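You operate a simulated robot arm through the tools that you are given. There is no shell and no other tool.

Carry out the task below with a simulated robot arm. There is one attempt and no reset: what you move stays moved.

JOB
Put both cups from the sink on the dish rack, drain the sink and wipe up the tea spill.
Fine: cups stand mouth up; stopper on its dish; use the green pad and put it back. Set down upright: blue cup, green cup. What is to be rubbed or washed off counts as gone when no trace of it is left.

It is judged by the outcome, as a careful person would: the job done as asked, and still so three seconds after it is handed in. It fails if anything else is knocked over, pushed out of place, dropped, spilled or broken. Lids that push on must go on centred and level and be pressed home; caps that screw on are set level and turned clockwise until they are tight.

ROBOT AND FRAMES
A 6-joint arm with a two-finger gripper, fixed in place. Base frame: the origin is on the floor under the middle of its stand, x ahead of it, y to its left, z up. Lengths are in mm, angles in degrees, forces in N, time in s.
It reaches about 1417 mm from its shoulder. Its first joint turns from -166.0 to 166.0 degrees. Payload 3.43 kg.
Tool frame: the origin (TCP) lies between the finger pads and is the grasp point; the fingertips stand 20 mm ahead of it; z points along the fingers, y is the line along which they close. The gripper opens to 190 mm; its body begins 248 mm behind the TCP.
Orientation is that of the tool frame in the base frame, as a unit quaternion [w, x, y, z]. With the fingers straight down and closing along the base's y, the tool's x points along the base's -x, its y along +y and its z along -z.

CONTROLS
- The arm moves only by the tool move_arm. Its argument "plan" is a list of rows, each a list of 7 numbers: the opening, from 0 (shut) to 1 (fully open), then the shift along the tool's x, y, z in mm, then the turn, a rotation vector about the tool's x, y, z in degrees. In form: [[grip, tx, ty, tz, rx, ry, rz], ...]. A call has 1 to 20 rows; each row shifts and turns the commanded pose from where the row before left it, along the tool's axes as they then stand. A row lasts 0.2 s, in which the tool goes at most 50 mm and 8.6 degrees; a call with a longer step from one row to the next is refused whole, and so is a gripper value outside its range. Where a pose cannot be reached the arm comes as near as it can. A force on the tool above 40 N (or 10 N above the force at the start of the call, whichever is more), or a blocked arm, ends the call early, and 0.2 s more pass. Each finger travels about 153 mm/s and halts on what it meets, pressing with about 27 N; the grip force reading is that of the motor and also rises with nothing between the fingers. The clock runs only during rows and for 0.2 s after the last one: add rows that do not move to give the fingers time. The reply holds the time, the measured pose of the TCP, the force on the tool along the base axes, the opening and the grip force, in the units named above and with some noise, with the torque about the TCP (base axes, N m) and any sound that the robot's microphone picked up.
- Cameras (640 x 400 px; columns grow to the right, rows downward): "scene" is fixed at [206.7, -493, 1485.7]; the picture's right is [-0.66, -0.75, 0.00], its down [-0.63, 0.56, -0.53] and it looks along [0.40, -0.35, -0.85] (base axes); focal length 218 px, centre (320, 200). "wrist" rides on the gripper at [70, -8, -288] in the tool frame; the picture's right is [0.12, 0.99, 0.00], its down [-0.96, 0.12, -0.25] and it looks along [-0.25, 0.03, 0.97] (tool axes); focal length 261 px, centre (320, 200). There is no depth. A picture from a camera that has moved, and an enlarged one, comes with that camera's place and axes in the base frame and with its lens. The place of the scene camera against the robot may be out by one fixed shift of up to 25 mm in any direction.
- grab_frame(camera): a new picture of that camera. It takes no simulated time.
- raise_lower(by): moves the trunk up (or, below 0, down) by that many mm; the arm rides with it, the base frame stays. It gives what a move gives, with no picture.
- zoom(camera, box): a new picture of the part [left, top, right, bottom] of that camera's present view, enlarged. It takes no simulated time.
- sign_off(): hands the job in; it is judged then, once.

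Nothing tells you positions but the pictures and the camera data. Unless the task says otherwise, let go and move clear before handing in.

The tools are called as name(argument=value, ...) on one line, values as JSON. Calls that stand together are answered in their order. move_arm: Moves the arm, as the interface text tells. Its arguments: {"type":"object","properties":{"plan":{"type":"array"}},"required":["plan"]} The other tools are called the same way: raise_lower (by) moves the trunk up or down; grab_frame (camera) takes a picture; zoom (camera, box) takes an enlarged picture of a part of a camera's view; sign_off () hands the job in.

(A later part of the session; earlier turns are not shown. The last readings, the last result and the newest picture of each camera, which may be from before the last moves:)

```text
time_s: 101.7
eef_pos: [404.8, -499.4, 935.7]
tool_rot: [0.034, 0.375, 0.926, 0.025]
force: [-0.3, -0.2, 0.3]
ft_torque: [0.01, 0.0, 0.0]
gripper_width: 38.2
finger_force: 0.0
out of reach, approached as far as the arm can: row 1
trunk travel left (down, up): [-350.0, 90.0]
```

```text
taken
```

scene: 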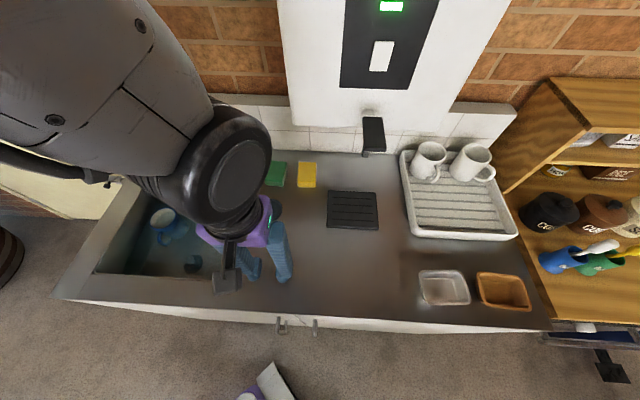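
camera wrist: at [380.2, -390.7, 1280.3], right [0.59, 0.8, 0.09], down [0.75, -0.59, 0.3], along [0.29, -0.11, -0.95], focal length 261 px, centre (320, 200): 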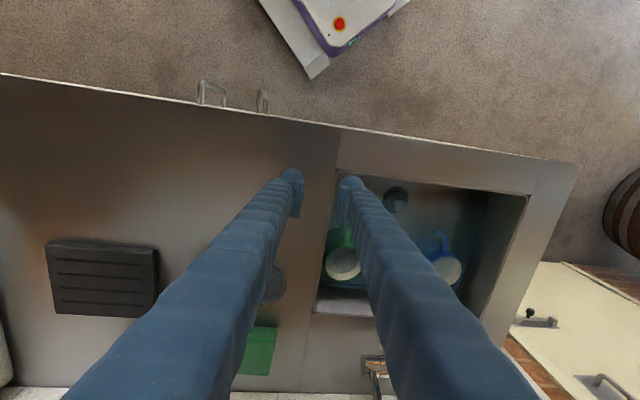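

The tool is being dragged low, so I'll raise it first for safety and see how the posture responds.

move_arm(plan=[[0.2, 0, 0, -25, 0, 0, 0], [0.2, 0, 0, -25, 0, 0, 0], [0.2, 0, 0, -25, 0, 0, 0], [0.2, 0, 0, 0, 0, 0, 0]])

grab_frame(camera="scene")

grab_frame(camera="wrist")

```text
time_s: 102.7
eef_pos: [384.5, -475.4, 982.5]
tool_rot: [0.039, 0.382, 0.923, 0.024]
force: [0.2, -0.1, -0.4]
ft_torque: [-0.01, -0.01, 0.01]
gripper_width: 38.0
finger_force: 0.0
out of reach, approached as far as the arm can: row 1, 2, 3
trunk travel left (down, up): [-350.0, 90.0]
```

```text
taken
```

scene: 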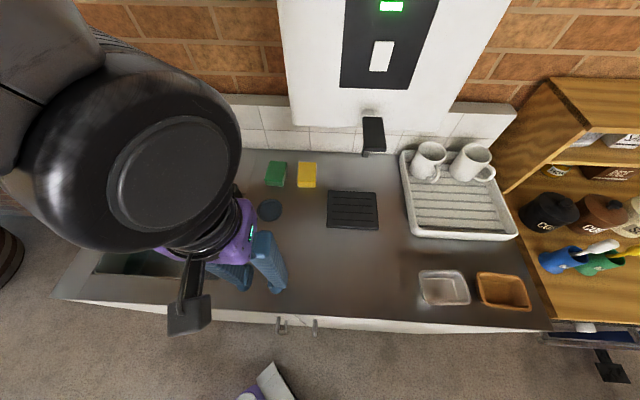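

```text
taken
camera wrist: at [302.6, -434.5, 1263.3], right [0.61, 0.79, 0.07], down [0.74, -0.6, 0.31], along [0.28, -0.14, -0.95], focal length 261 px, centre (320, 200)
```

wrist: 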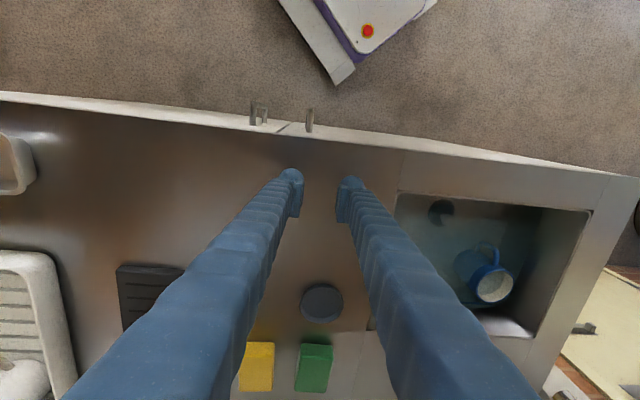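

I now understand it better: the usual posture works when the tool is high relative to the trunk (about z 1000 or more at the original trunk height), and the other posture when it is low. I'll go up with the final straightening in one larger step so the arm can switch back.

move_arm(plan=[[0.2, 0, 0, -46, 4.25, 3.07, 0], [0.2, 0, 0, 0, 0, 0, 0], [0.2, 0, 0, 0, 0, 0, 0], [0.2, 0, 0, 0, 0, 0, 0]])

grab_frame(camera="scene")

```text
time_s: 103.7
eef_pos: [384.5, -474.8, 980.4]
tool_rot: [0.038, 0.381, 0.923, 0.024]
force: [1.2, -0.8, 0.2]
ft_torque: [-0.02, 0.0, 0.0]
gripper_width: 37.7
finger_force: 0.1
out of reach, approached as far as the arm can: row 1
trunk travel left (down, up): [-350.0, 90.0]
```

```text
taken
```

scene: 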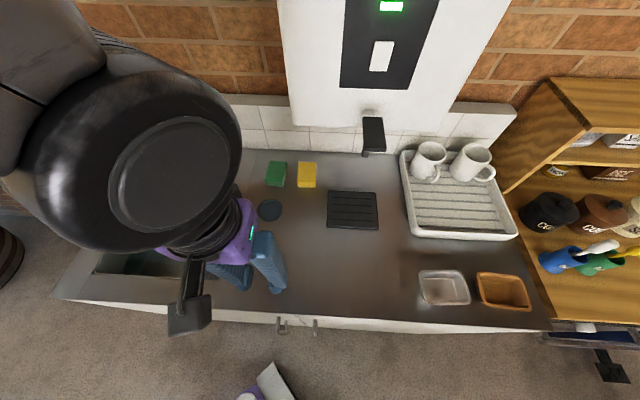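

It didn't switch. I'll test moving back (larger V), where both postures should have more room.

move_arm(plan=[[0.2, -40, 0, 0, 0, 0, 0], [0.2, -40, 0, -20, 0, 0, 0], [0.2, 0, 0, -20, 0, 0, 0], [0.2, 0, 0, 0, 0, 0, 0]])

move_arm(plan=[[0.2, 0, 0, -20, 4.25, 3.07, 0], [0.2, 0, 0, 0, 0, 0, 0], [0.2, 0, 0, 0, 0, 0, 0]])

grab_frame(camera="scene")

```text
time_s: 104.7
eef_pos: [428.5, -519.3, 1009.4]
tool_rot: [0.055, 0.381, 0.923, 0.034]
force: [0.1, 0.3, -0.7]
ft_torque: [-0.03, 0.05, -0.02]
gripper_width: 38.2
finger_force: 0.0
out of reach, approached as far as the arm can: row 1, 2, 3
trunk travel left (down, up): [-350.0, 90.0]
```

```text
time_s: 105.5
eef_pos: [426.7, -518.9, 1008.9]
tool_rot: [0.055, 0.382, 0.922, 0.033]
force: [0.0, -0.3, -0.1]
ft_torque: [0.0, -0.03, -0.01]
gripper_width: 37.8
finger_force: 0.2
out of reach, approached as far as the arm can: row 1
trunk travel left (down, up): [-350.0, 90.0]
```

```text
taken
```

scene: 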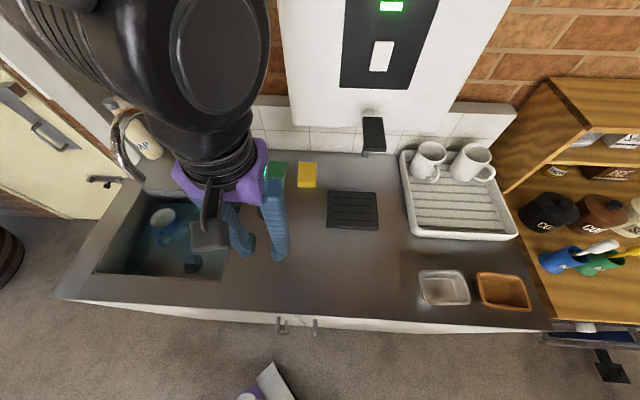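

I think the arm is sitting at a wrist alignment limit, with the tool in line with the forearm. I'll swing the tool direction around that alignment: lean the body right, then forward, then upright.

move_arm(plan=[[0.2, 0, 0, 0, -2.9, 0.5, 0], [0.2, 0, 0, 0, -2.9, 0.5, 0], [0.2, 0, 0, 0, -3.4, 3.4, 0], [0.2, 0, 0, 0, 0, 0, 0]])

grab_frame(camera="scene")

```text
time_s: 106.5
eef_pos: [427.0, -520.6, 1009.3]
tool_rot: [0.05, 0.372, 0.919, 0.122]
force: [-0.1, -1.2, -0.9]
ft_torque: [0.07, -0.01, 0.0]
gripper_width: 38.0
finger_force: 0.0
trunk travel left (down, up): [-350.0, 90.0]
```

```text
taken
```

scene: 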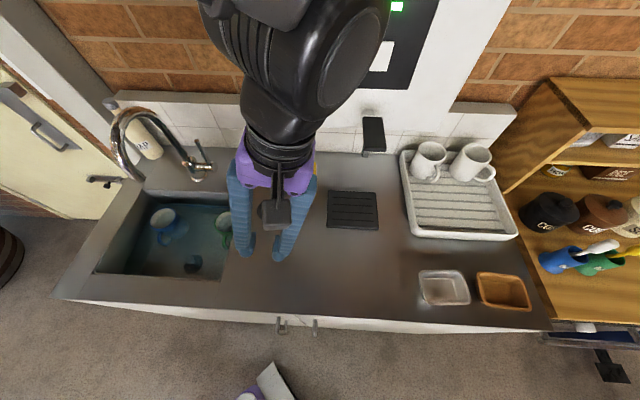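

No limit flags now, so the idea works. Continuing the swing.

move_arm(plan=[[0.2, 0, 0, 0, 1.2, 2.9, 0], [0.2, 0, 0, 0, 1.2, 2.9, 0], [0.2, 0, 0, 0, 2.9, 0.6, 0], [0.2, 0, 0, 0, 2.9, 0.6, 0], [0.2, 0, 0, 0, 0, 0, 0]])

grab_frame(camera="scene")

```text
time_s: 107.7
eef_pos: [428.1, -518.9, 1008.9]
tool_rot: [0.0, 0.366, 0.922, 0.124]
force: [-0.5, 0.2, 0.3]
ft_torque: [0.0, 0.02, 0.01]
gripper_width: 38.1
finger_force: 0.1
out of reach, approached as far as the arm can: row 3, 4
trunk travel left (down, up): [-350.0, 90.0]
```

```text
taken
```

scene: 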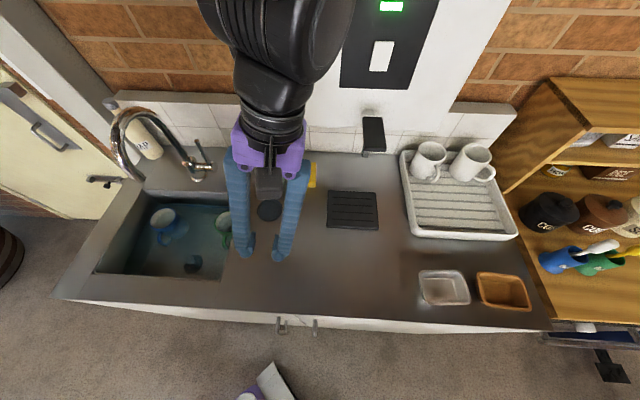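

I've hit the other end of that joint's travel, so the swing must go the opposite way round: left, back, right, then forward. Starting.

move_arm(plan=[[0.2, 0, 0, 0, -0.4, -4.3, 0], [0.2, 0, 0, 0, -0.4, -4.3, 0], [0.2, 0, 0, 0, 0, -3.7, 0], [0.2, 0, 0, 0, 0, -3.7, 0], [0.2, 0, 0, 0, 1.85, -4.45, 0], [0.2, 0, 0, 0, 1.85, -4.45, 0], [0.2, 0, 0, 0, 0, 0, 0]])

grab_frame(camera="scene")

```text
time_s: 109.3
eef_pos: [426.4, -519.3, 1008.3]
tool_rot: [0.187, 0.391, 0.901, 0.018]
force: [0.2, -0.4, 0.2]
ft_torque: [-0.01, 0.03, -0.01]
gripper_width: 37.9
finger_force: 0.1
trunk travel left (down, up): [-350.0, 90.0]
```

```text
taken
```

scene: 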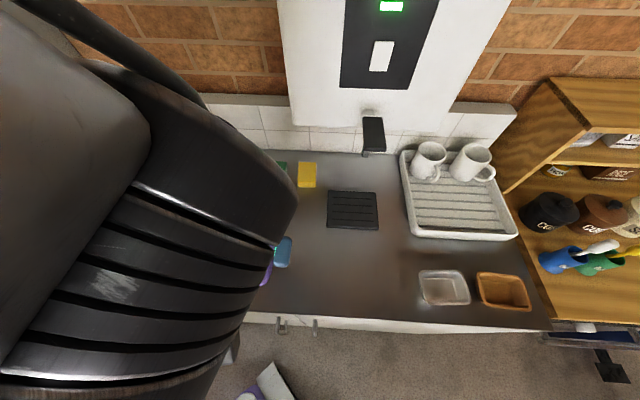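

Good, no limits hit. Continuing around.

move_arm(plan=[[0.2, 0, 0, 0, 4.45, -1.85, 0], [0.2, 0, 0, 0, 4.45, -1.85, 0], [0.2, 0, 0, 0, 4.45, 1.85, 0], [0.2, 0, 0, 0, 4.45, 1.85, 0], [0.2, 0, 0, 0, 1.85, 4.45, 0], [0.2, 0, 0, 0, 1.85, 4.45, 0], [0.2, 0, 0, 0, 0, 0, 0]])

grab_frame(camera="scene")

```text
time_s: 111.1
eef_pos: [449.7, -556.3, 1023.5]
tool_rot: [0.1, 0.189, 0.962, -0.172]
force: [-0.4, -0.2, -0.6]
ft_torque: [0.02, 0.0, -0.02]
gripper_width: 37.8
finger_force: 0.1
out of reach, approached as far as the arm can: row 5, 6
trunk travel left (down, up): [-350.0, 90.0]
stopped in row 7: the arm was blocked; the commanded pose is now the measured one
```

```text
taken
```

scene: 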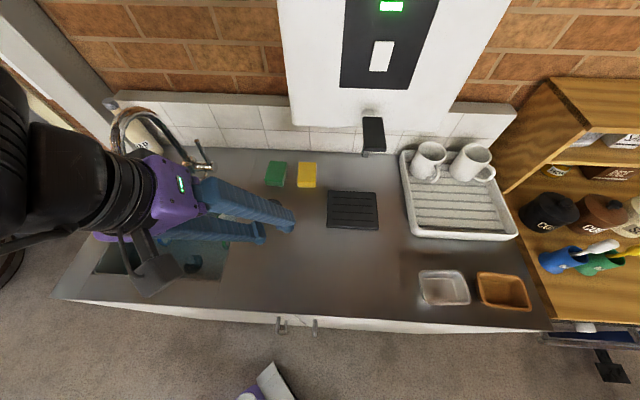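

Blocked again part-way. Let me hold and see where it settles.

move_arm(plan=[[0.2, 0, 0, 0, 0, 0, 0], [0.2, 0, 0, 0, 0, 0, 0]])

grab_frame(camera="wrist")

grab_frame(camera="scene")

```text
time_s: 111.7
eef_pos: [448.0, -555.7, 1023.4]
tool_rot: [0.1, 0.189, 0.962, -0.171]
force: [0.4, -0.5, -0.7]
ft_torque: [-0.01, 0.03, -0.02]
gripper_width: 37.8
finger_force: 0.1
trunk travel left (down, up): [-350.0, 90.0]
```

```text
taken
camera wrist: at [345.7, -433.0, 1272.6], right [0.29, 0.9, -0.32], down [0.89, -0.13, 0.44], along [0.36, -0.41, -0.84], focal length 261 px, centre (320, 200)
```

wrist: 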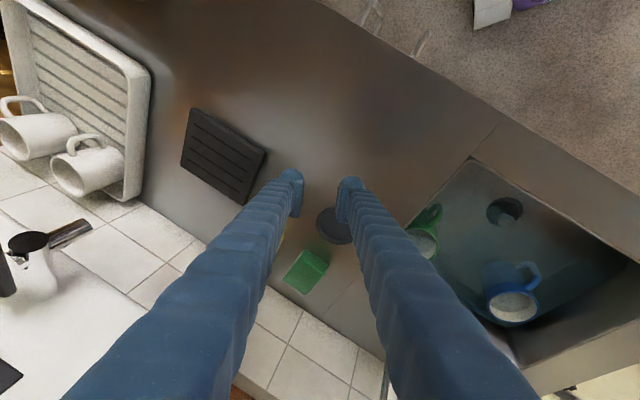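

```text
taken
```

scene: 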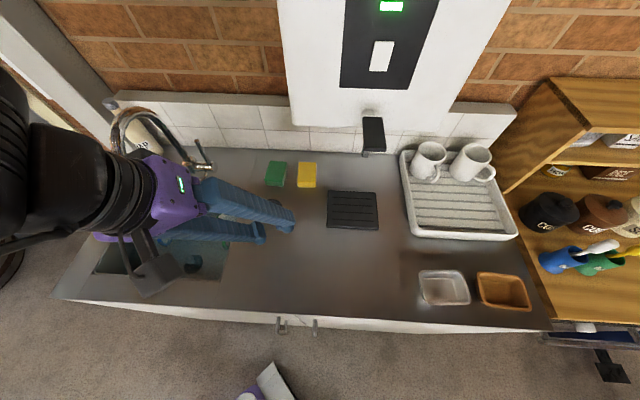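

Stable now. I'll try rotating toward upright from here.

move_arm(plan=[[0.2, 0, 0, 0, -2.78, 3.67, 4.5], [0.2, 0, 0, 0, -2.78, 3.67, 4.5], [0.2, 0, 0, 0, 0, 0, 0]])

grab_frame(camera="scene")

```text
time_s: 112.5
eef_pos: [441.6, -561.7, 1023.5]
tool_rot: [0.07, 0.238, 0.958, -0.142]
force: [-0.2, -0.2, 0.0]
ft_torque: [-0.01, 0.01, -0.03]
gripper_width: 37.9
finger_force: 0.1
out of reach, approached as far as the arm can: row 1, 2
trunk travel left (down, up): [-350.0, 90.0]
```

```text
taken
```

scene: 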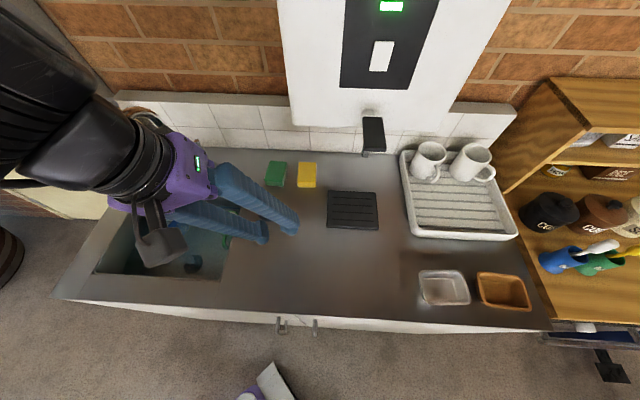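

The yaw error suggests the last joint is at its limit. I'll turn the yaw in the direction it wants and see if the posture frees up.

move_arm(plan=[[0.2, 0, 0, 0, 0, 0, -8], [0.2, 0, 0, 0, 0, 0, -8], [0.2, 0, 0, 0, 0, 0, -8], [0.2, 0, 0, 0, 0, 0, 0]])

grab_frame(camera="scene")

```text
time_s: 113.5
eef_pos: [439.1, -554.0, 1016.2]
tool_rot: [0.04, 0.048, 0.988, -0.142]
force: [-0.7, 0.0, -0.2]
ft_torque: [0.0, 0.04, 0.01]
gripper_width: 38.2
finger_force: 0.0
out of reach, approached as far as the arm can: row 3
trunk travel left (down, up): [-350.0, 90.0]
```

```text
taken
```

scene: 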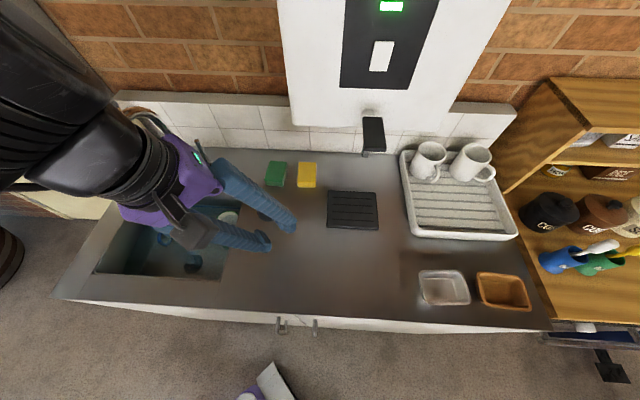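

The yaw is now like the initial pose. I'll try bringing the tool upright here and raising toward the initial position.

move_arm(plan=[[0.2, 0, 0, -10, -5.4, 1.5, -1.8], [0.2, 0, 0, -10, -5.4, 1.5, -1.8], [0.2, 0, 0, -10, -5.4, 1.5, -1.8], [0.2, 0, 0, 0, 0, 0, 0]])

grab_frame(camera="scene")

```text
time_s: 114.5
eef_pos: [439.4, -554.6, 1015.8]
tool_rot: [0.039, 0.048, 0.988, -0.141]
force: [0.1, -0.1, 0.0]
ft_torque: [0.02, 0.0, -0.04]
gripper_width: 38.1
finger_force: 0.1
out of reach, approached as far as the arm can: row 1, 2, 3
trunk travel left (down, up): [-350.0, 90.0]
```

```text
taken
```

scene: 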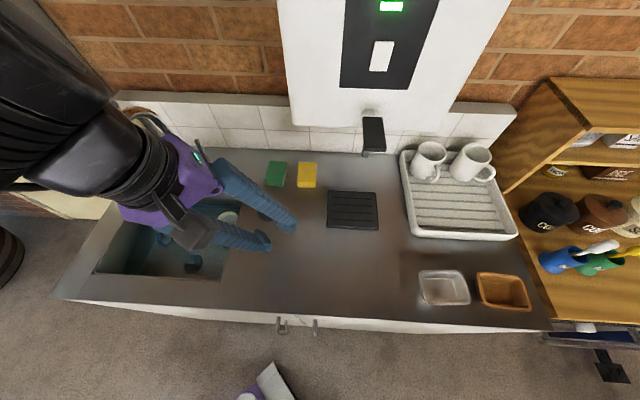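

Stuck again. I'll test individual small rotations to find which directions are free.

move_arm(plan=[[0.2, 0, 0, 0, 4, 0, 0]])

move_arm(plan=[[0.2, 0, 0, 0, 0, 4, 0]])

move_arm(plan=[[0.2, 0, 0, 0, -4, 0, 0]])

move_arm(plan=[[0.2, 0, 0, 0, 0, -4, 0]])

move_arm(plan=[[0.2, 0, 0, 0, 0, 0, -4]])

```text
time_s: 114.9
eef_pos: [435.2, -554.3, 1015.8]
tool_rot: [0.035, 0.049, 0.986, -0.156]
force: [0.9, 0.3, 0.1]
ft_torque: [0.02, 0.0, 0.0]
gripper_width: 38.0
finger_force: 0.1
out of reach, approached as far as the arm can: row 1
trunk travel left (down, up): [-350.0, 90.0]
```

```text
time_s: 115.3
eef_pos: [436.8, -554.2, 1014.4]
tool_rot: [0.002, 0.054, 0.983, -0.176]
force: [-0.6, 1.1, 0.0]
ft_torque: [-0.03, 0.06, -0.04]
gripper_width: 38.1
finger_force: 0.0
trunk travel left (down, up): [-350.0, 90.0]
```

```text
time_s: 115.7
eef_pos: [433.5, -552.7, 1012.0]
tool_rot: [0.004, 0.056, 0.987, -0.15]
force: [-0.4, -0.1, -0.6]
ft_torque: [0.04, 0.0, 0.0]
gripper_width: 37.7
finger_force: 0.0
out of reach, approached as far as the arm can: row 1
trunk travel left (down, up): [-350.0, 90.0]
```

```text
time_s: 116.1
eef_pos: [433.6, -552.2, 1012.9]
tool_rot: [0.041, 0.051, 0.988, -0.143]
force: [-0.3, 0.4, 0.0]
ft_torque: [-0.01, -0.07, -0.01]
gripper_width: 37.9
finger_force: 0.0
trunk travel left (down, up): [-350.0, 90.0]
```

```text
time_s: 116.5
eef_pos: [432.8, -552.5, 1012.4]
tool_rot: [0.035, 0.016, 0.989, -0.144]
force: [0.3, 0.8, 0.4]
ft_torque: [-0.05, -0.01, -0.06]
gripper_width: 38.3
finger_force: 0.0
trunk travel left (down, up): [-350.0, 90.0]
```

Mapping the limits suggests the wrist roll joint wound the wrong way around the forearm direction (about 27° forward, 10° right). I'll swing around it on the right side, then cross straight through it to return to the original posture.

move_arm(plan=[[0.2, 0, 0, 0, 4.7, 1.8, 0], [0.2, 0, 0, 0, 4.7, 1.7, 0], [0.2, 0, 0, 0, 5, -1.8, 0], [0.2, 0, 0, 0, 4.5, -1.8, 0], [0.2, 0, 0, 0, 0, 0, 0]])

grab_frame(camera="scene")

```text
time_s: 117.7
eef_pos: [431.0, -551.3, 1012.3]
tool_rot: [0.033, 0.015, 0.952, -0.304]
force: [0.1, 0.3, 1.3]
ft_torque: [-0.02, 0.02, 0.02]
gripper_width: 38.0
finger_force: 0.1
trunk travel left (down, up): [-350.0, 90.0]
```

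```text
taken
```

scene: 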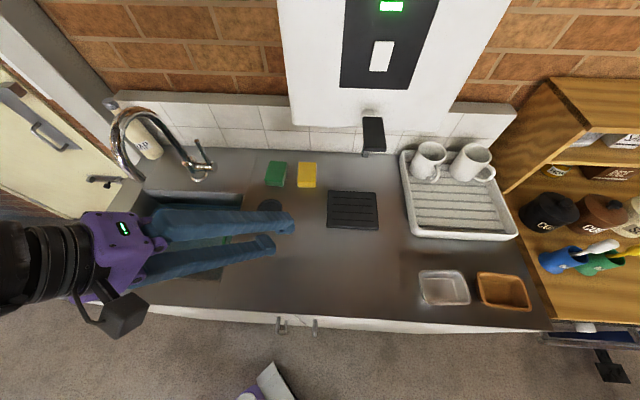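

No limit flags. Continuing around to the far side of the forearm direction.

move_arm(plan=[[0.2, 0, 0, 0, 2.3, -4.3, 1.3], [0.2, 0, 0, 0, 2.2, -4.3, 1.3], [0.2, 0, 0, 0, -0.5, -2.8, 0.9], [0.2, 0, 0, 0, -0.6, -2.8, 0.9], [0.2, 0, 0, 0, 0, 0, 0]])

grab_frame(camera="scene")

```text
time_s: 118.9
eef_pos: [434.9, -552.2, 1012.6]
tool_rot: [0.16, 0.012, 0.93, -0.33]
force: [-0.6, -0.1, 0.0]
ft_torque: [0.02, 0.01, 0.01]
gripper_width: 38.2
finger_force: 0.1
trunk travel left (down, up): [-350.0, 90.0]
```

```text
taken
```

scene: 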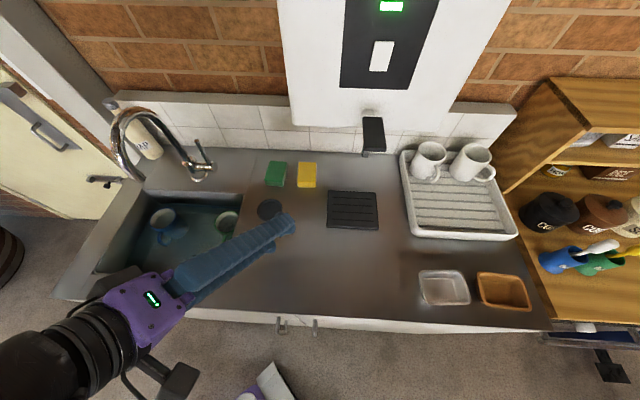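

In position on the far side. Now crossing straight through toward upright.

move_arm(plan=[[0.2, 0, 0, 0, -5.3, 2.7, 0], [0.2, 0, 0, 0, -3.6, 1.8, 0], [0.2, 0, 0, 0, 0, 0, 0]])

move_arm(plan=[[0.2, 0, 0, 0, -7.6, 3.9, 0], [0.2, 0, 0, 0, 0, 0, 0], [0.2, 0, 0, 0, 0, 0, 0]])

grab_frame(camera="scene")

```text
time_s: 119.7
eef_pos: [433.8, -550.8, 1012.6]
tool_rot: [0.124, 0.014, 0.959, -0.256]
force: [-1.0, -0.5, -0.6]
ft_torque: [0.0, 0.01, 0.0]
gripper_width: 37.8
finger_force: 0.1
trunk travel left (down, up): [-350.0, 90.0]
```

```text
time_s: 120.5
eef_pos: [434.2, -552.9, 1013.1]
tool_rot: [0.093, 0.014, 0.977, -0.19]
force: [0.9, -0.8, 1.0]
ft_torque: [-0.02, 0.02, 0.01]
gripper_width: 37.7
finger_force: 0.1
trunk travel left (down, up): [-350.0, 90.0]
```

```text
taken
```

scene: 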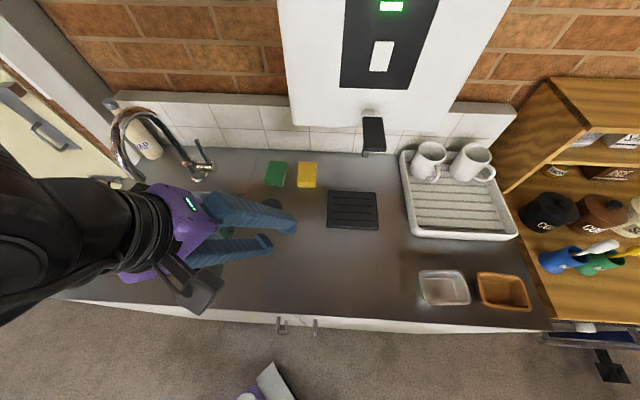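

It crossed without a flag. Finishing to vertical.

move_arm(plan=[[0.2, 0, 0, 0, -7.3, 3.45, 0], [0.2, 0, 0, 0, -7.3, 3.45, 0], [0.2, 0, 0, 0, -7.3, 3.45, 0], [0.2, 0, 0, 0, 0, 0, 0], [0.2, 0, 0, 0, 0, 0, 0]])

grab_frame(camera="scene")

```text
time_s: 121.7
eef_pos: [443.8, -557.6, 1011.1]
tool_rot: [0.08, 0.013, 0.986, -0.146]
force: [-0.1, -0.2, -0.5]
ft_torque: [0.02, 0.01, -0.01]
gripper_width: 38.3
finger_force: 0.1
out of reach, approached as far as the arm can: row 1, 2, 3
trunk travel left (down, up): [-350.0, 90.0]
```

```text
taken
```

scene: 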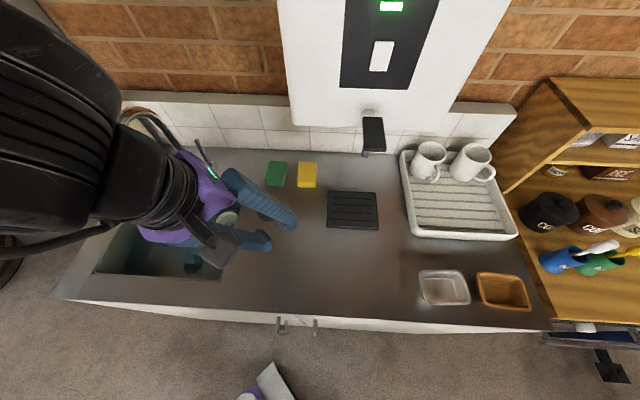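

It reached alignment with the forearm and stopped. Raising the tool increases the forearm's lean, which should carry it across to the upright side, so I'll move straight up keeping this orientation.

move_arm(plan=[[0.2, -6.5, -11.4, -37.8, 0, 0, 0], [0.2, -6.5, -11.4, -37.8, 0, 0, 0], [0.2, -6.5, -11.4, -37.8, 0, 0, 0], [0.2, 0, 0, 0, 0, 0, 0], [0.2, 0, 0, 0, 0, 0, 0]])

grab_frame(camera="scene")

```text
time_s: 122.9
eef_pos: [479.9, -551.8, 1109.5]
tool_rot: [0.144, 0.004, 0.976, -0.165]
force: [-0.3, 0.2, -0.4]
ft_torque: [0.07, 0.02, 0.01]
gripper_width: 37.9
finger_force: 0.1
out of reach, approached as far as the arm can: row 2, 3
trunk travel left (down, up): [-350.0, 90.0]
```

```text
taken
```

scene: 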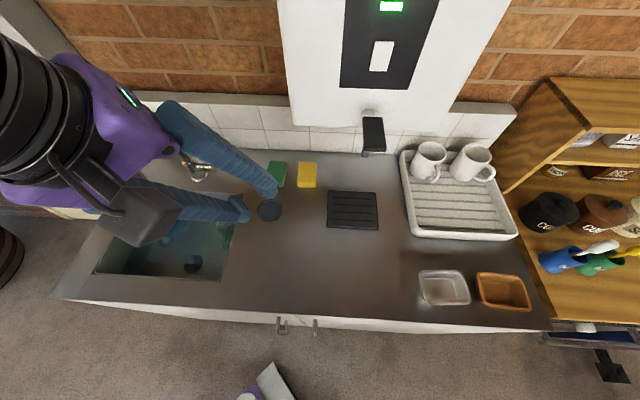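

The tool keeps following the forearm, so I need to redo the crossing the way it originally happened: at about U 23, V 727, z 1112, in 8° steps. First I'll lean well outward to 56° with the normal yaw.

move_arm(plan=[[0.2, 0, 0, 0, 1.49, -4.26, 6.33], [0.2, 0, 0, 0, 1.49, -4.26, 6.33], [0.2, 0, 0, 0, 1.49, -4.26, 6.33], [0.2, 0, 0, 0, 1.49, -4.26, 6.33], [0.2, 0, 0, 0, 1.49, -4.26, 6.33], [0.2, 0, 0, 0, 1.49, -4.26, 6.33], [0.2, 0, 0, 0, 1.49, -4.26, 6.33], [0.2, 0, 0, 0, 0, 0, 0], [0.2, 0, 0, 0, 0, 0, 0]])

grab_frame(camera="scene")

```text
time_s: 124.9
eef_pos: [468.7, -560.6, 1155.7]
tool_rot: [0.31, 0.24, 0.91, -0.136]
force: [-0.2, -0.3, -1.0]
ft_torque: [0.02, 0.0, 0.01]
gripper_width: 38.0
finger_force: 0.1
out of reach, approached as far as the arm can: row 1, 2, 3, 4, 5, 6, 7
trunk travel left (down, up): [-350.0, 90.0]
```

```text
taken
```

scene: 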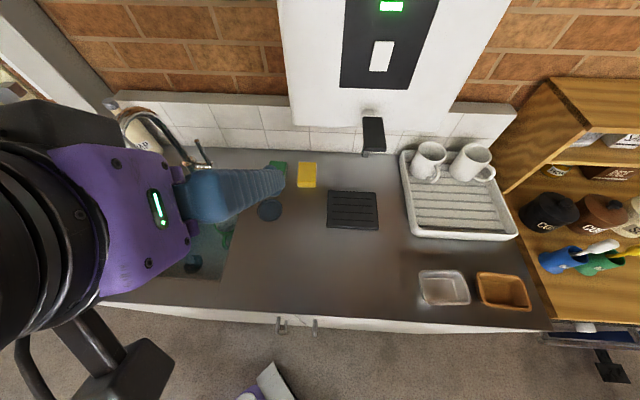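

It's still caught near the alignment. I'll retrace to the last orientation that was fully free and re-approach from there.

move_arm(plan=[[0.2, 0, 0, 0, -0.14, 4.73, -5.13], [0.2, 0, 0, 0, -0.14, 4.73, -5.13], [0.2, 0, 0, 0, -0.14, 4.73, -5.13], [0.2, 0, 0, 0, -0.14, 4.73, -5.13], [0.2, 0, 0, 0, -0.14, 4.73, -5.13], [0.2, 0, 0, 0, -0.14, 4.73, -5.13], [0.2, 0, 0, 0, 0, 0, 0]])

grab_frame(camera="scene")

```text
time_s: 126.5
eef_pos: [488.3, -536.2, 1151.5]
tool_rot: [0.168, 0.12, 0.971, -0.123]
force: [-2.4, -1.4, 0.2]
ft_torque: [0.11, -0.36, 0.23]
gripper_width: 37.8
finger_force: 0.0
out of reach, approached as far as the arm can: row 3, 4, 5, 6
trunk travel left (down, up): [-350.0, 90.0]
```

```text
taken
```

scene: 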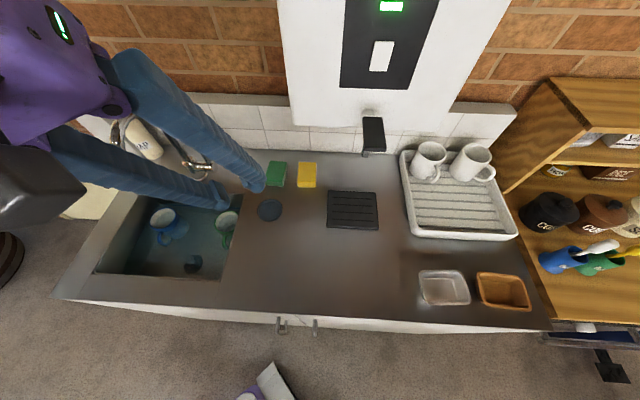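

It's moving. Holding to see where it settles.

move_arm(plan=[[0.2, 0, 0, 0, 0, 0, 0], [0.2, 0, 0, 0, 0, 0, 0], [0.2, 0, 0, 0, 0, 0, 0]])

grab_frame(camera="scene")

```text
time_s: 127.3
eef_pos: [487.6, -537.0, 1152.0]
tool_rot: [0.161, 0.099, 0.974, -0.128]
force: [0.9, 1.0, -1.0]
ft_torque: [0.01, -0.01, 0.0]
gripper_width: 38.1
finger_force: 0.1
trunk travel left (down, up): [-350.0, 90.0]
```

```text
taken
```

scene: 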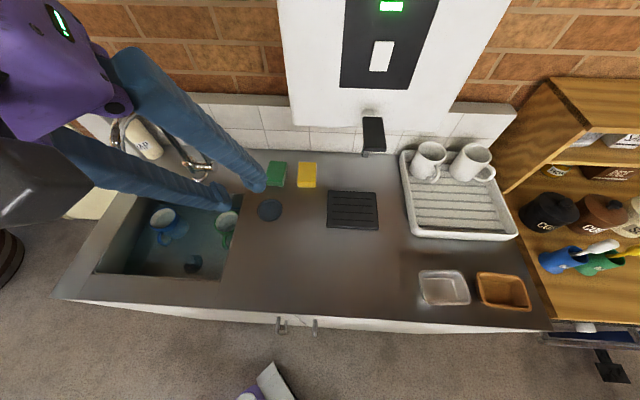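

The lean here (24°) may already be on the upright side. Testing a move toward vertical.

move_arm(plan=[[0.2, 0, 0, 0, -4.27, 6.65, 0], [0.2, 0, 0, 0, -4.27, 6.65, 0], [0.2, 0, 0, 0, -4.27, 6.65, 0], [0.2, 0, 0, 0, 0, 0, 0], [0.2, 0, 0, 0, 0, 0, 0]])

grab_frame(camera="scene")

```text
time_s: 128.5
eef_pos: [487.4, -536.6, 1152.8]
tool_rot: [0.001, 0.101, 0.995, -0.001]
force: [0.2, 0.0, -0.5]
ft_torque: [-0.1, 0.06, 0.02]
gripper_width: 37.9
finger_force: 0.0
trunk travel left (down, up): [-350.0, 90.0]
```

```text
taken
```

scene: 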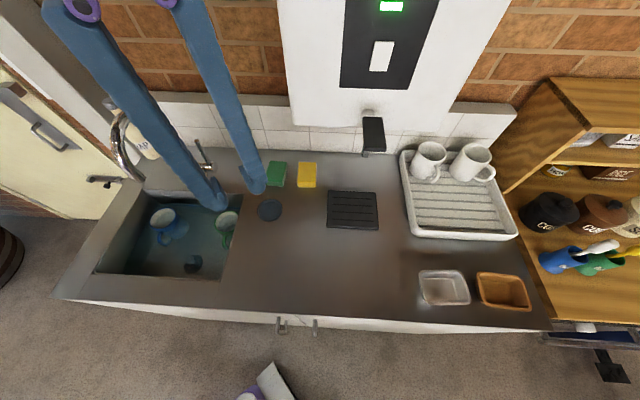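

The tool is vertical again with no limits: the original posture is restored. I'll keep leans small from now on. Next I'll set the yaw square to the counter, move forward, and lower the trunk so the sink is within comfortable reach.

move_arm(plan=[[0.2, 0, 0, 0, 0, 0, 8.35], [0.2, 0, 0, 0, 0, 0, 8.35], [0.2, 0, 0, 0, 0, 0, 8.35], [0.2, 0, 0, 0, 0, 0, 8.35], [0.2, 28, 0, 0, 0, 0, 0], [0.2, 28, 0, 0, 0, 0, 0], [0.2, 28, 0, 0, 0, 0, 0], [0.2, 0, 0, 0, 0, 0, 0]])

raise_lower(by=-180)

grab_frame(camera="scene")

grab_frame(camera="wrist")

```text
time_s: 130.3
eef_pos: [428.0, -476.7, 1150.3]
tool_rot: [0.001, 0.383, 0.924, 0.0]
force: [0.1, -0.1, 0.1]
ft_torque: [0.01, 0.08, 0.02]
gripper_width: 38.0
finger_force: 0.1
trunk travel left (down, up): [-350.0, 90.0]
```

```text
time_s: 132.3
eef_pos: [428.0, -476.2, 972.1]
tool_rot: [0.0, 0.383, 0.924, 0.0]
force: [-0.2, 0.3, -0.3]
ft_torque: [-0.02, -0.02, 0.0]
gripper_width: 38.0
finger_force: 0.0
trunk travel left (down, up): [-170.0, 270.0]
```

```text
taken
```

scene: 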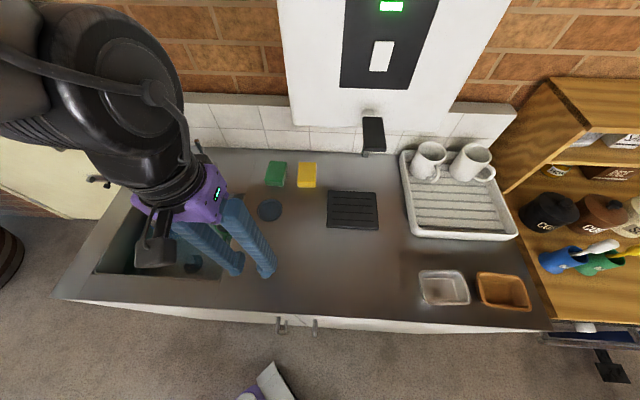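

```text
taken
camera wrist: at [371.9, -431.6, 1259.0], right [0.62, 0.79, 0.0], down [0.76, -0.6, 0.25], along [0.2, -0.15, -0.97], focal length 261 px, centre (320, 200)
```

wrist: 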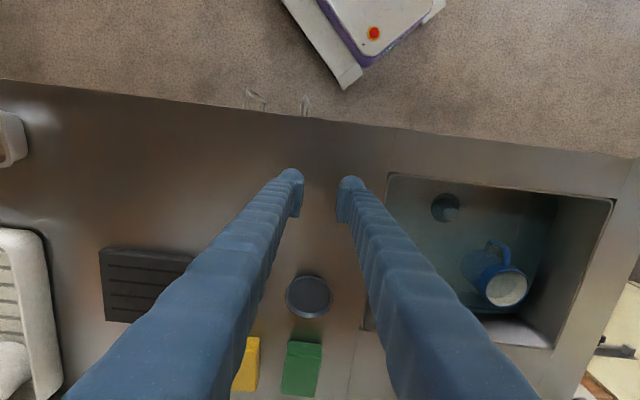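

Back in a good posture. One more stage of trunk lowering for margin, then I'll move over to the sink in front of the spout.

move_arm(plan=[[0.2, 0, 0, -45, 0, 0, 0], [0.2, 0, 0, -45, 0, 0, 0], [0.2, 0, 0, 0, 0, 0, 0]])

raise_lower(by=-100)

move_arm(plan=[[0.2, 0, 44, 0, 0, 0, 0], [0.2, 0, 44, 0, 0, 0, 0], [0.2, 0, 44, 0, 0, 0, 0], [0.2, 0, 44, 0, 0, 0, 0], [0.25, 0, 44, 0, 0, 0, 0], [0.35, -20, 44, 0, 0, 0, 0], [0.35, 0, 0, 0, 0, 0, 0]])

grab_frame(camera="wrist")

zoom(camera="wrist", box=[270, 140, 370, 240])

grab_frame(camera="scene")

```text
time_s: 133.1
eef_pos: [429.0, -476.1, 1060.5]
tool_rot: [0.001, 0.383, 0.924, 0.0]
force: [-0.2, 0.3, 0.1]
ft_torque: [-0.04, 0.03, 0.01]
gripper_width: 38.0
finger_force: 0.0
trunk travel left (down, up): [-170.0, 270.0]
```

```text
time_s: 134.4
eef_pos: [430.0, -477.8, 959.6]
tool_rot: [0.002, 0.383, 0.924, -0.001]
force: [0.5, -0.2, 0.6]
ft_torque: [0.01, 0.01, 0.0]
gripper_width: 38.0
finger_force: 0.1
trunk travel left (down, up): [-70.0, 370.0]
```

```text
time_s: 136.1
eef_pos: [629.5, -305.4, 961.1]
tool_rot: [0.0, 0.383, 0.924, -0.001]
force: [0.6, 0.6, 0.6]
ft_torque: [-0.02, 0.1, 0.0]
gripper_width: 66.4
finger_force: 0.1
trunk travel left (down, up): [-70.0, 370.0]
```

```text
taken
camera wrist: at [573.8, -260.8, 1248.1], right [0.62, 0.79, 0.0], down [0.76, -0.6, 0.25], along [0.2, -0.15, -0.97], focal length 261 px, centre (320, 200)
```

wrist: 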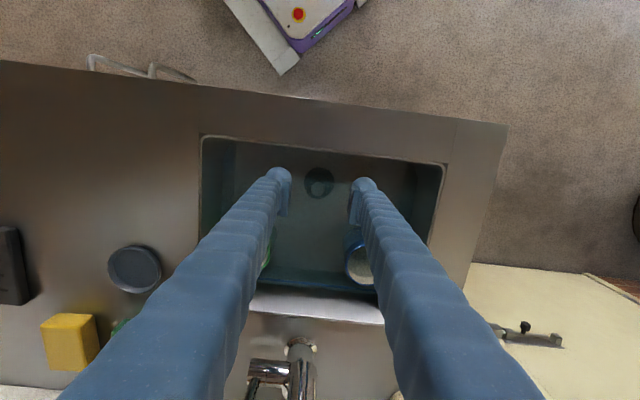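

```text
4.00 times, centred on (320, 190) of wrist
camera zoom: at [573.8, -260.8, 1248.1], right [0.62, 0.79, 0.0], down [0.76, -0.6, 0.25], along [0.2, -0.15, -0.97], focal length 1043 px, centre (320, 240)
```

zoom: 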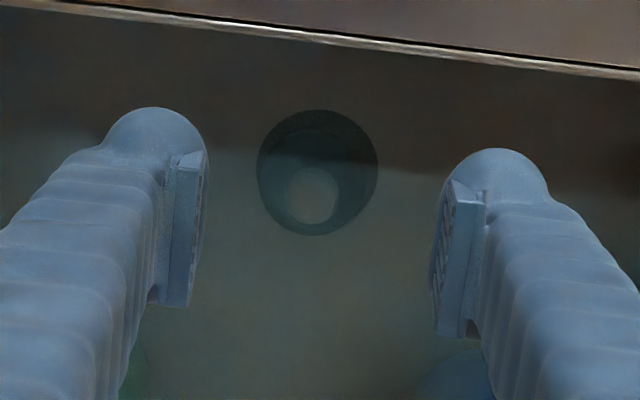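

```text
taken
```

scene: 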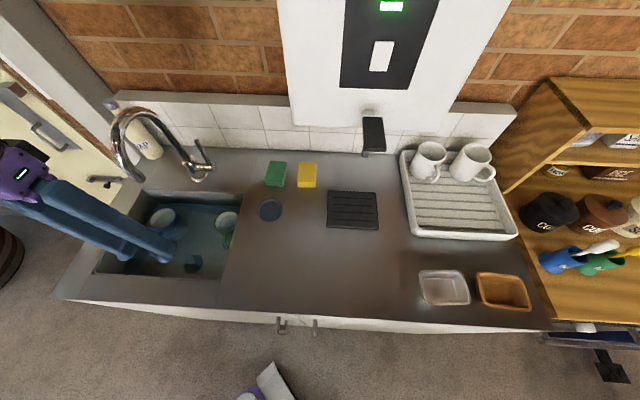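

I'm above the stopper, with its knob at about U −230, V 686, top at about z 795. I'll lean slightly forward (10°) to stay clear of the spout, centre over the knob and go down part-way.

move_arm(plan=[[0.35, 0, 0, 0, 0, -5, 0], [0.35, 0, 0, 0, 0, -5, 0], [0.35, -24.6, 0.8, 4.4, 0, 0, 0], [0.35, 7, 0, 39.4, 0, 0, 0], [0.35, 7, 0, 39.4, 0, 0, 0], [0.35, 7, 0, 39.4, 0, 0, 0], [0.35, 0, 0, 0, 0, 0, 0]])

grab_frame(camera="wrist")

zoom(camera="wrist", box=[270, 140, 370, 240])

grab_frame(camera="scene")

```text
time_s: 137.7
eef_pos: [648.2, -321.2, 838.8]
tool_rot: [0.081, 0.381, 0.92, -0.033]
force: [0.0, -0.3, 0.2]
ft_torque: [0.03, 0.04, -0.02]
gripper_width: 66.5
finger_force: 0.2
trunk travel left (down, up): [-70.0, 370.0]
```

```text
taken
camera wrist: at [557.8, -241.3, 1109.1], right [0.62, 0.79, -0.02], down [0.72, -0.56, 0.41], along [0.31, -0.27, -0.91], focal length 261 px, centre (320, 200)
```

wrist: 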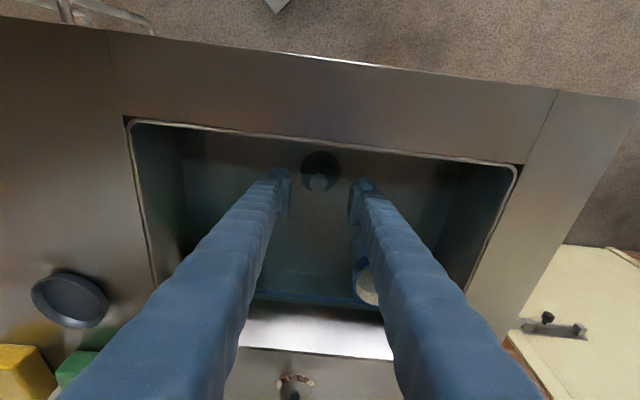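

```text
4.00 times, centred on (320, 190) of wrist
camera zoom: at [557.8, -241.3, 1109.1], right [0.62, 0.79, -0.02], down [0.72, -0.56, 0.41], along [0.31, -0.27, -0.91], focal length 1043 px, centre (320, 240)
```

zoom: 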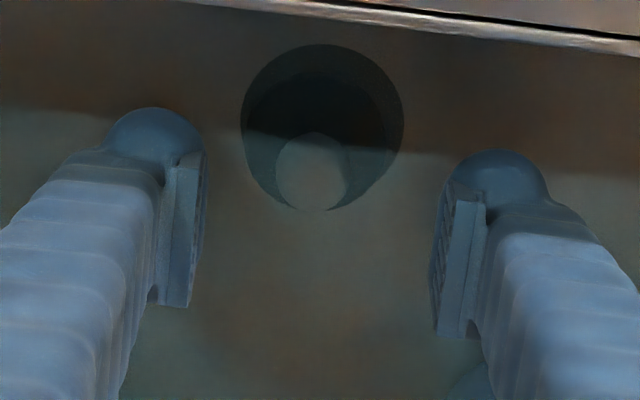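

```text
taken
```

scene: 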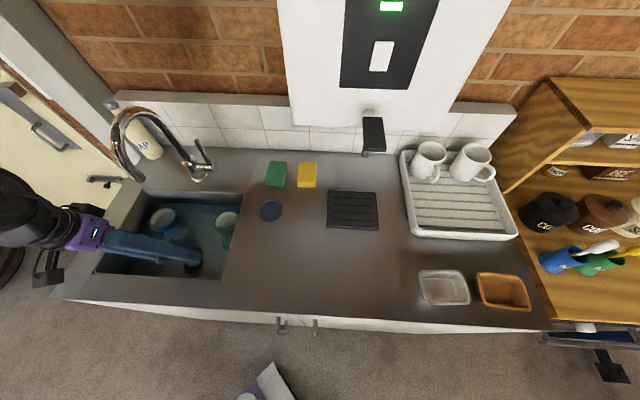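

Centred on the knob. Descending slowly with force monitoring.

move_arm(plan=[[0.35, 2.6, -2, 14.8, 0, 0, 0], [0.35, 2.6, 0, 14.8, 0, 0, 0], [0.35, 2.1, 0, 11.8, 0, 0, 0], [0.35, 0, 0, 0, 0, 0, 0]])

zoom(camera="wrist", box=[270, 140, 370, 240])

zoom(camera="scene", box=[120, 200, 260, 290])

```text
time_s: 138.7
eef_pos: [647.2, -323.4, 798.0]
tool_rot: [0.082, 0.381, 0.92, -0.034]
force: [-0.2, -0.8, 0.4]
ft_torque: [0.02, -0.01, 0.01]
gripper_width: 66.5
finger_force: 0.1
trunk travel left (down, up): [-70.0, 370.0]
```

```text
4.00 times, centred on (320, 190) of wrist
camera zoom: at [556.2, -242.7, 1067.9], right [0.62, 0.79, -0.02], down [0.72, -0.56, 0.41], along [0.31, -0.27, -0.91], focal length 1043 px, centre (320, 240)
```

zoom: 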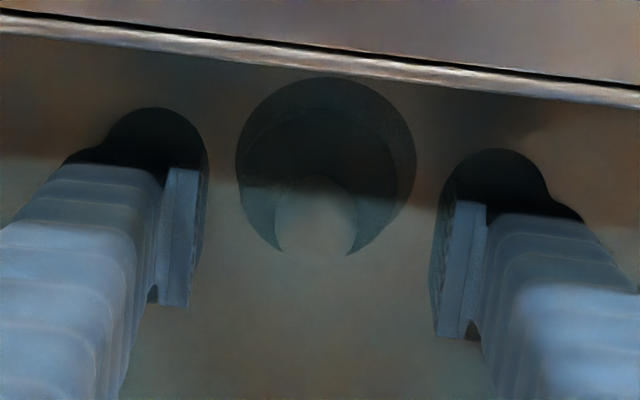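

```text
4.44 times, centred on (190, 245) of scene
camera zoom: at [206.7, -493.0, 1485.7], right [-0.66, -0.75, 0.0], down [-0.63, 0.56, -0.53], along [0.4, -0.35, -0.85], focal length 971 px, centre (898, 0)
```

zoom: 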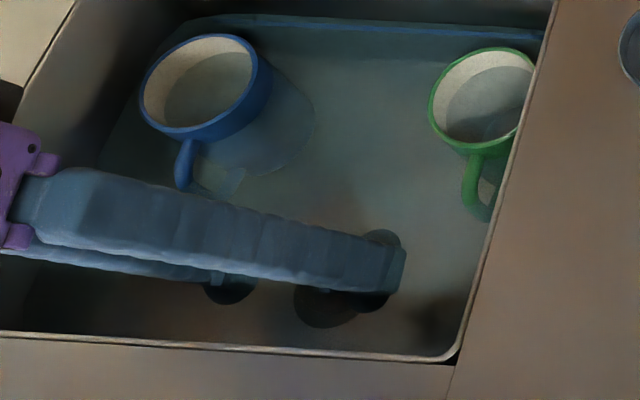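

Fingers are either side of the knob. A bit lower, then close.

move_arm(plan=[[0.35, 3.2, 0, 8.6, 0, 0, 0], [0.35, 1.6, 0, 8.9, 0, 0, 0], [0.35, 0, 0, 0, 0, 0, 0]])

move_arm(plan=[[0.2, 0, 0, 0, 0, 0, 0], [0, 0, 0, 0, 0, 0, 0], [0, 0, 0, 0, 0, 0, 0], [0, 0, 0, 0, 0, 0, 0]])

zoom(camera="wrist", box=[270, 140, 370, 240])

```text
time_s: 139.4
eef_pos: [645.3, -322.9, 779.8]
tool_rot: [0.081, 0.381, 0.92, -0.033]
force: [0.4, -0.6, -0.8]
ft_torque: [0.01, -0.01, 0.01]
gripper_width: 66.6
finger_force: 0.1
trunk travel left (down, up): [-70.0, 370.0]
```

```text
time_s: 140.4
eef_pos: [644.4, -322.0, 779.7]
tool_rot: [0.081, 0.38, 0.921, -0.033]
force: [0.2, -0.6, -0.4]
ft_torque: [-0.03, 0.03, -0.02]
gripper_width: 21.2
finger_force: 27.2
trunk travel left (down, up): [-70.0, 370.0]
```

```text
4.00 times, centred on (320, 190) of wrist
camera zoom: at [555.2, -242.2, 1050.1], right [0.62, 0.79, -0.02], down [0.72, -0.56, 0.41], along [0.31, -0.27, -0.91], focal length 1043 px, centre (320, 240)
```

zoom: 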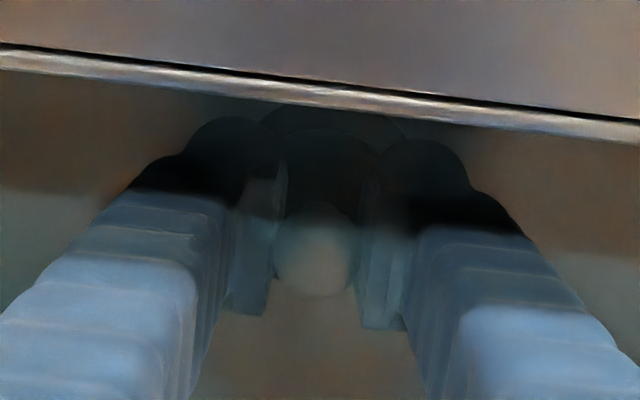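

The knob is gripped at 21 mm. Pulling up gently.

move_arm(plan=[[0, -1, 0, -5.9, 0, 0, 0], [0, -1, 0, -5.9, 0, 0, 0], [0, -1.7, 0, -9.8, 0, 0, 0], [0, -1.7, 0, -9.8, 0, 0, 0], [0, 0, 0, 0, 0, 0, 0]])

zoom(camera="wrist", box=[270, 140, 370, 240])

zoom(camera="scene", box=[120, 200, 260, 290])

```text
time_s: 141.7
eef_pos: [644.9, -321.9, 811.3]
tool_rot: [0.082, 0.382, 0.92, -0.033]
force: [0.0, 0.0, -0.4]
ft_torque: [-0.03, -0.02, 0.04]
gripper_width: 21.4
finger_force: 27.2
trunk travel left (down, up): [-70.0, 370.0]
```

```text
4.00 times, centred on (320, 190) of wrist
camera zoom: at [554.9, -241.2, 1082.7], right [0.62, 0.79, -0.02], down [0.72, -0.56, 0.41], along [0.31, -0.27, -0.91], focal length 1043 px, centre (320, 240)
```

zoom: 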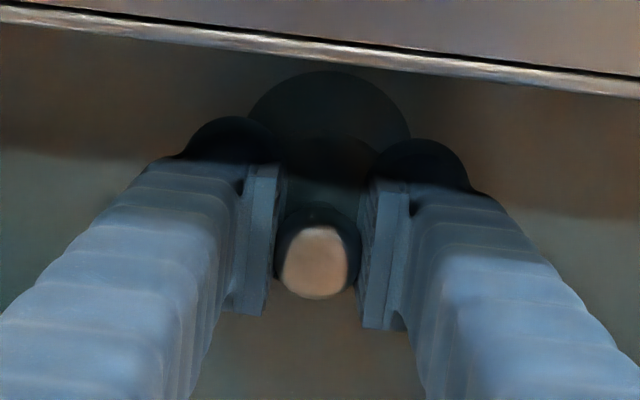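

```text
4.44 times, centred on (190, 245) of scene
camera zoom: at [206.7, -493.0, 1485.7], right [-0.66, -0.75, 0.0], down [-0.63, 0.56, -0.53], along [0.4, -0.35, -0.85], focal length 971 px, centre (898, 0)
```

zoom: 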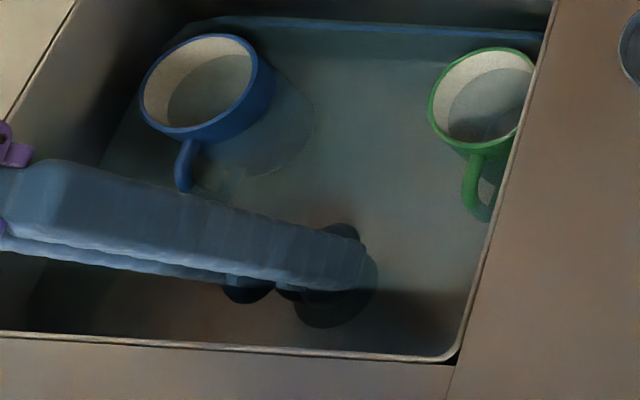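

The stopper came out cleanly. Lifting it above the counter.

move_arm(plan=[[0, -4.4, 0, -24.6, 0, 0, 0], [0, -6.3, 0, -35.5, 0, 0, 0], [0, -7, 0, -39.4, 0, 0, 0], [0, -7, 0, -39.4, 0, 0, 0], [0, -3, 0, -17, 0, 0, 0], [0, 0, 0, 0, 0, 0, 0]])

grab_frame(camera="wrist")

grab_frame(camera="scene")

zoom(camera="scene", box=[80, 150, 280, 275])

```text
time_s: 143.1
eef_pos: [644.8, -321.3, 968.8]
tool_rot: [0.081, 0.381, 0.92, -0.034]
force: [0.4, 0.9, -1.1]
ft_torque: [-0.02, -0.01, -0.01]
gripper_width: 20.9
finger_force: 27.1
trunk travel left (down, up): [-70.0, 370.0]
```

```text
taken
camera wrist: at [554.8, -241.8, 1240.0], right [0.62, 0.79, -0.02], down [0.72, -0.56, 0.41], along [0.31, -0.27, -0.91], focal length 261 px, centre (320, 200)
```

wrist: 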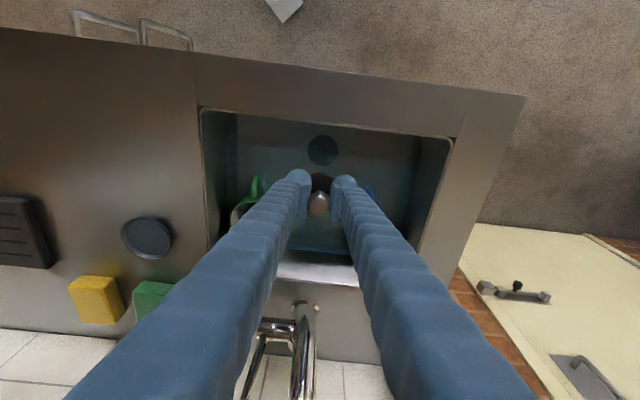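

```text
taken
```

scene: 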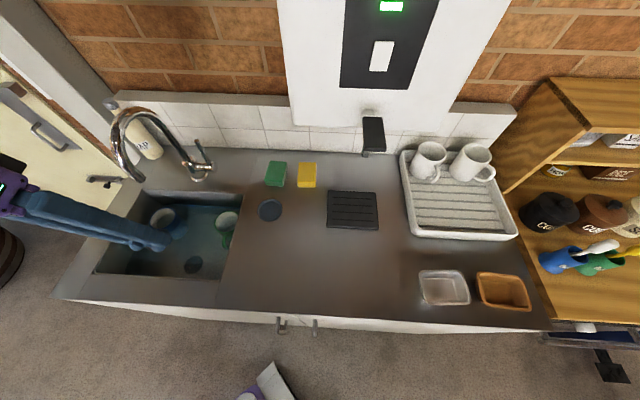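

```text
3.20 times, centred on (180, 212) of scene
camera zoom: at [206.7, -493.0, 1485.7], right [-0.66, -0.75, 0.0], down [-0.63, 0.56, -0.53], along [0.4, -0.35, -0.85], focal length 699 px, centre (768, 160)
```

zoom: 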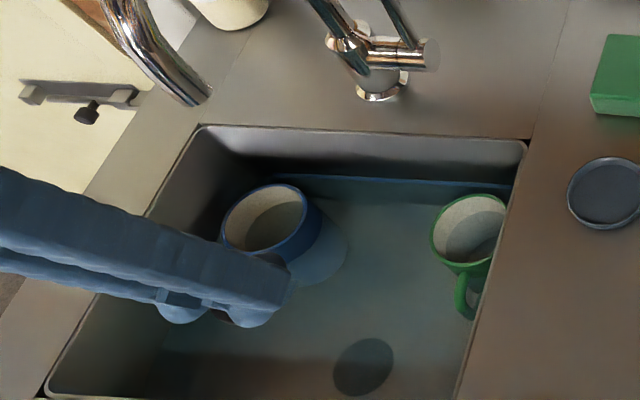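

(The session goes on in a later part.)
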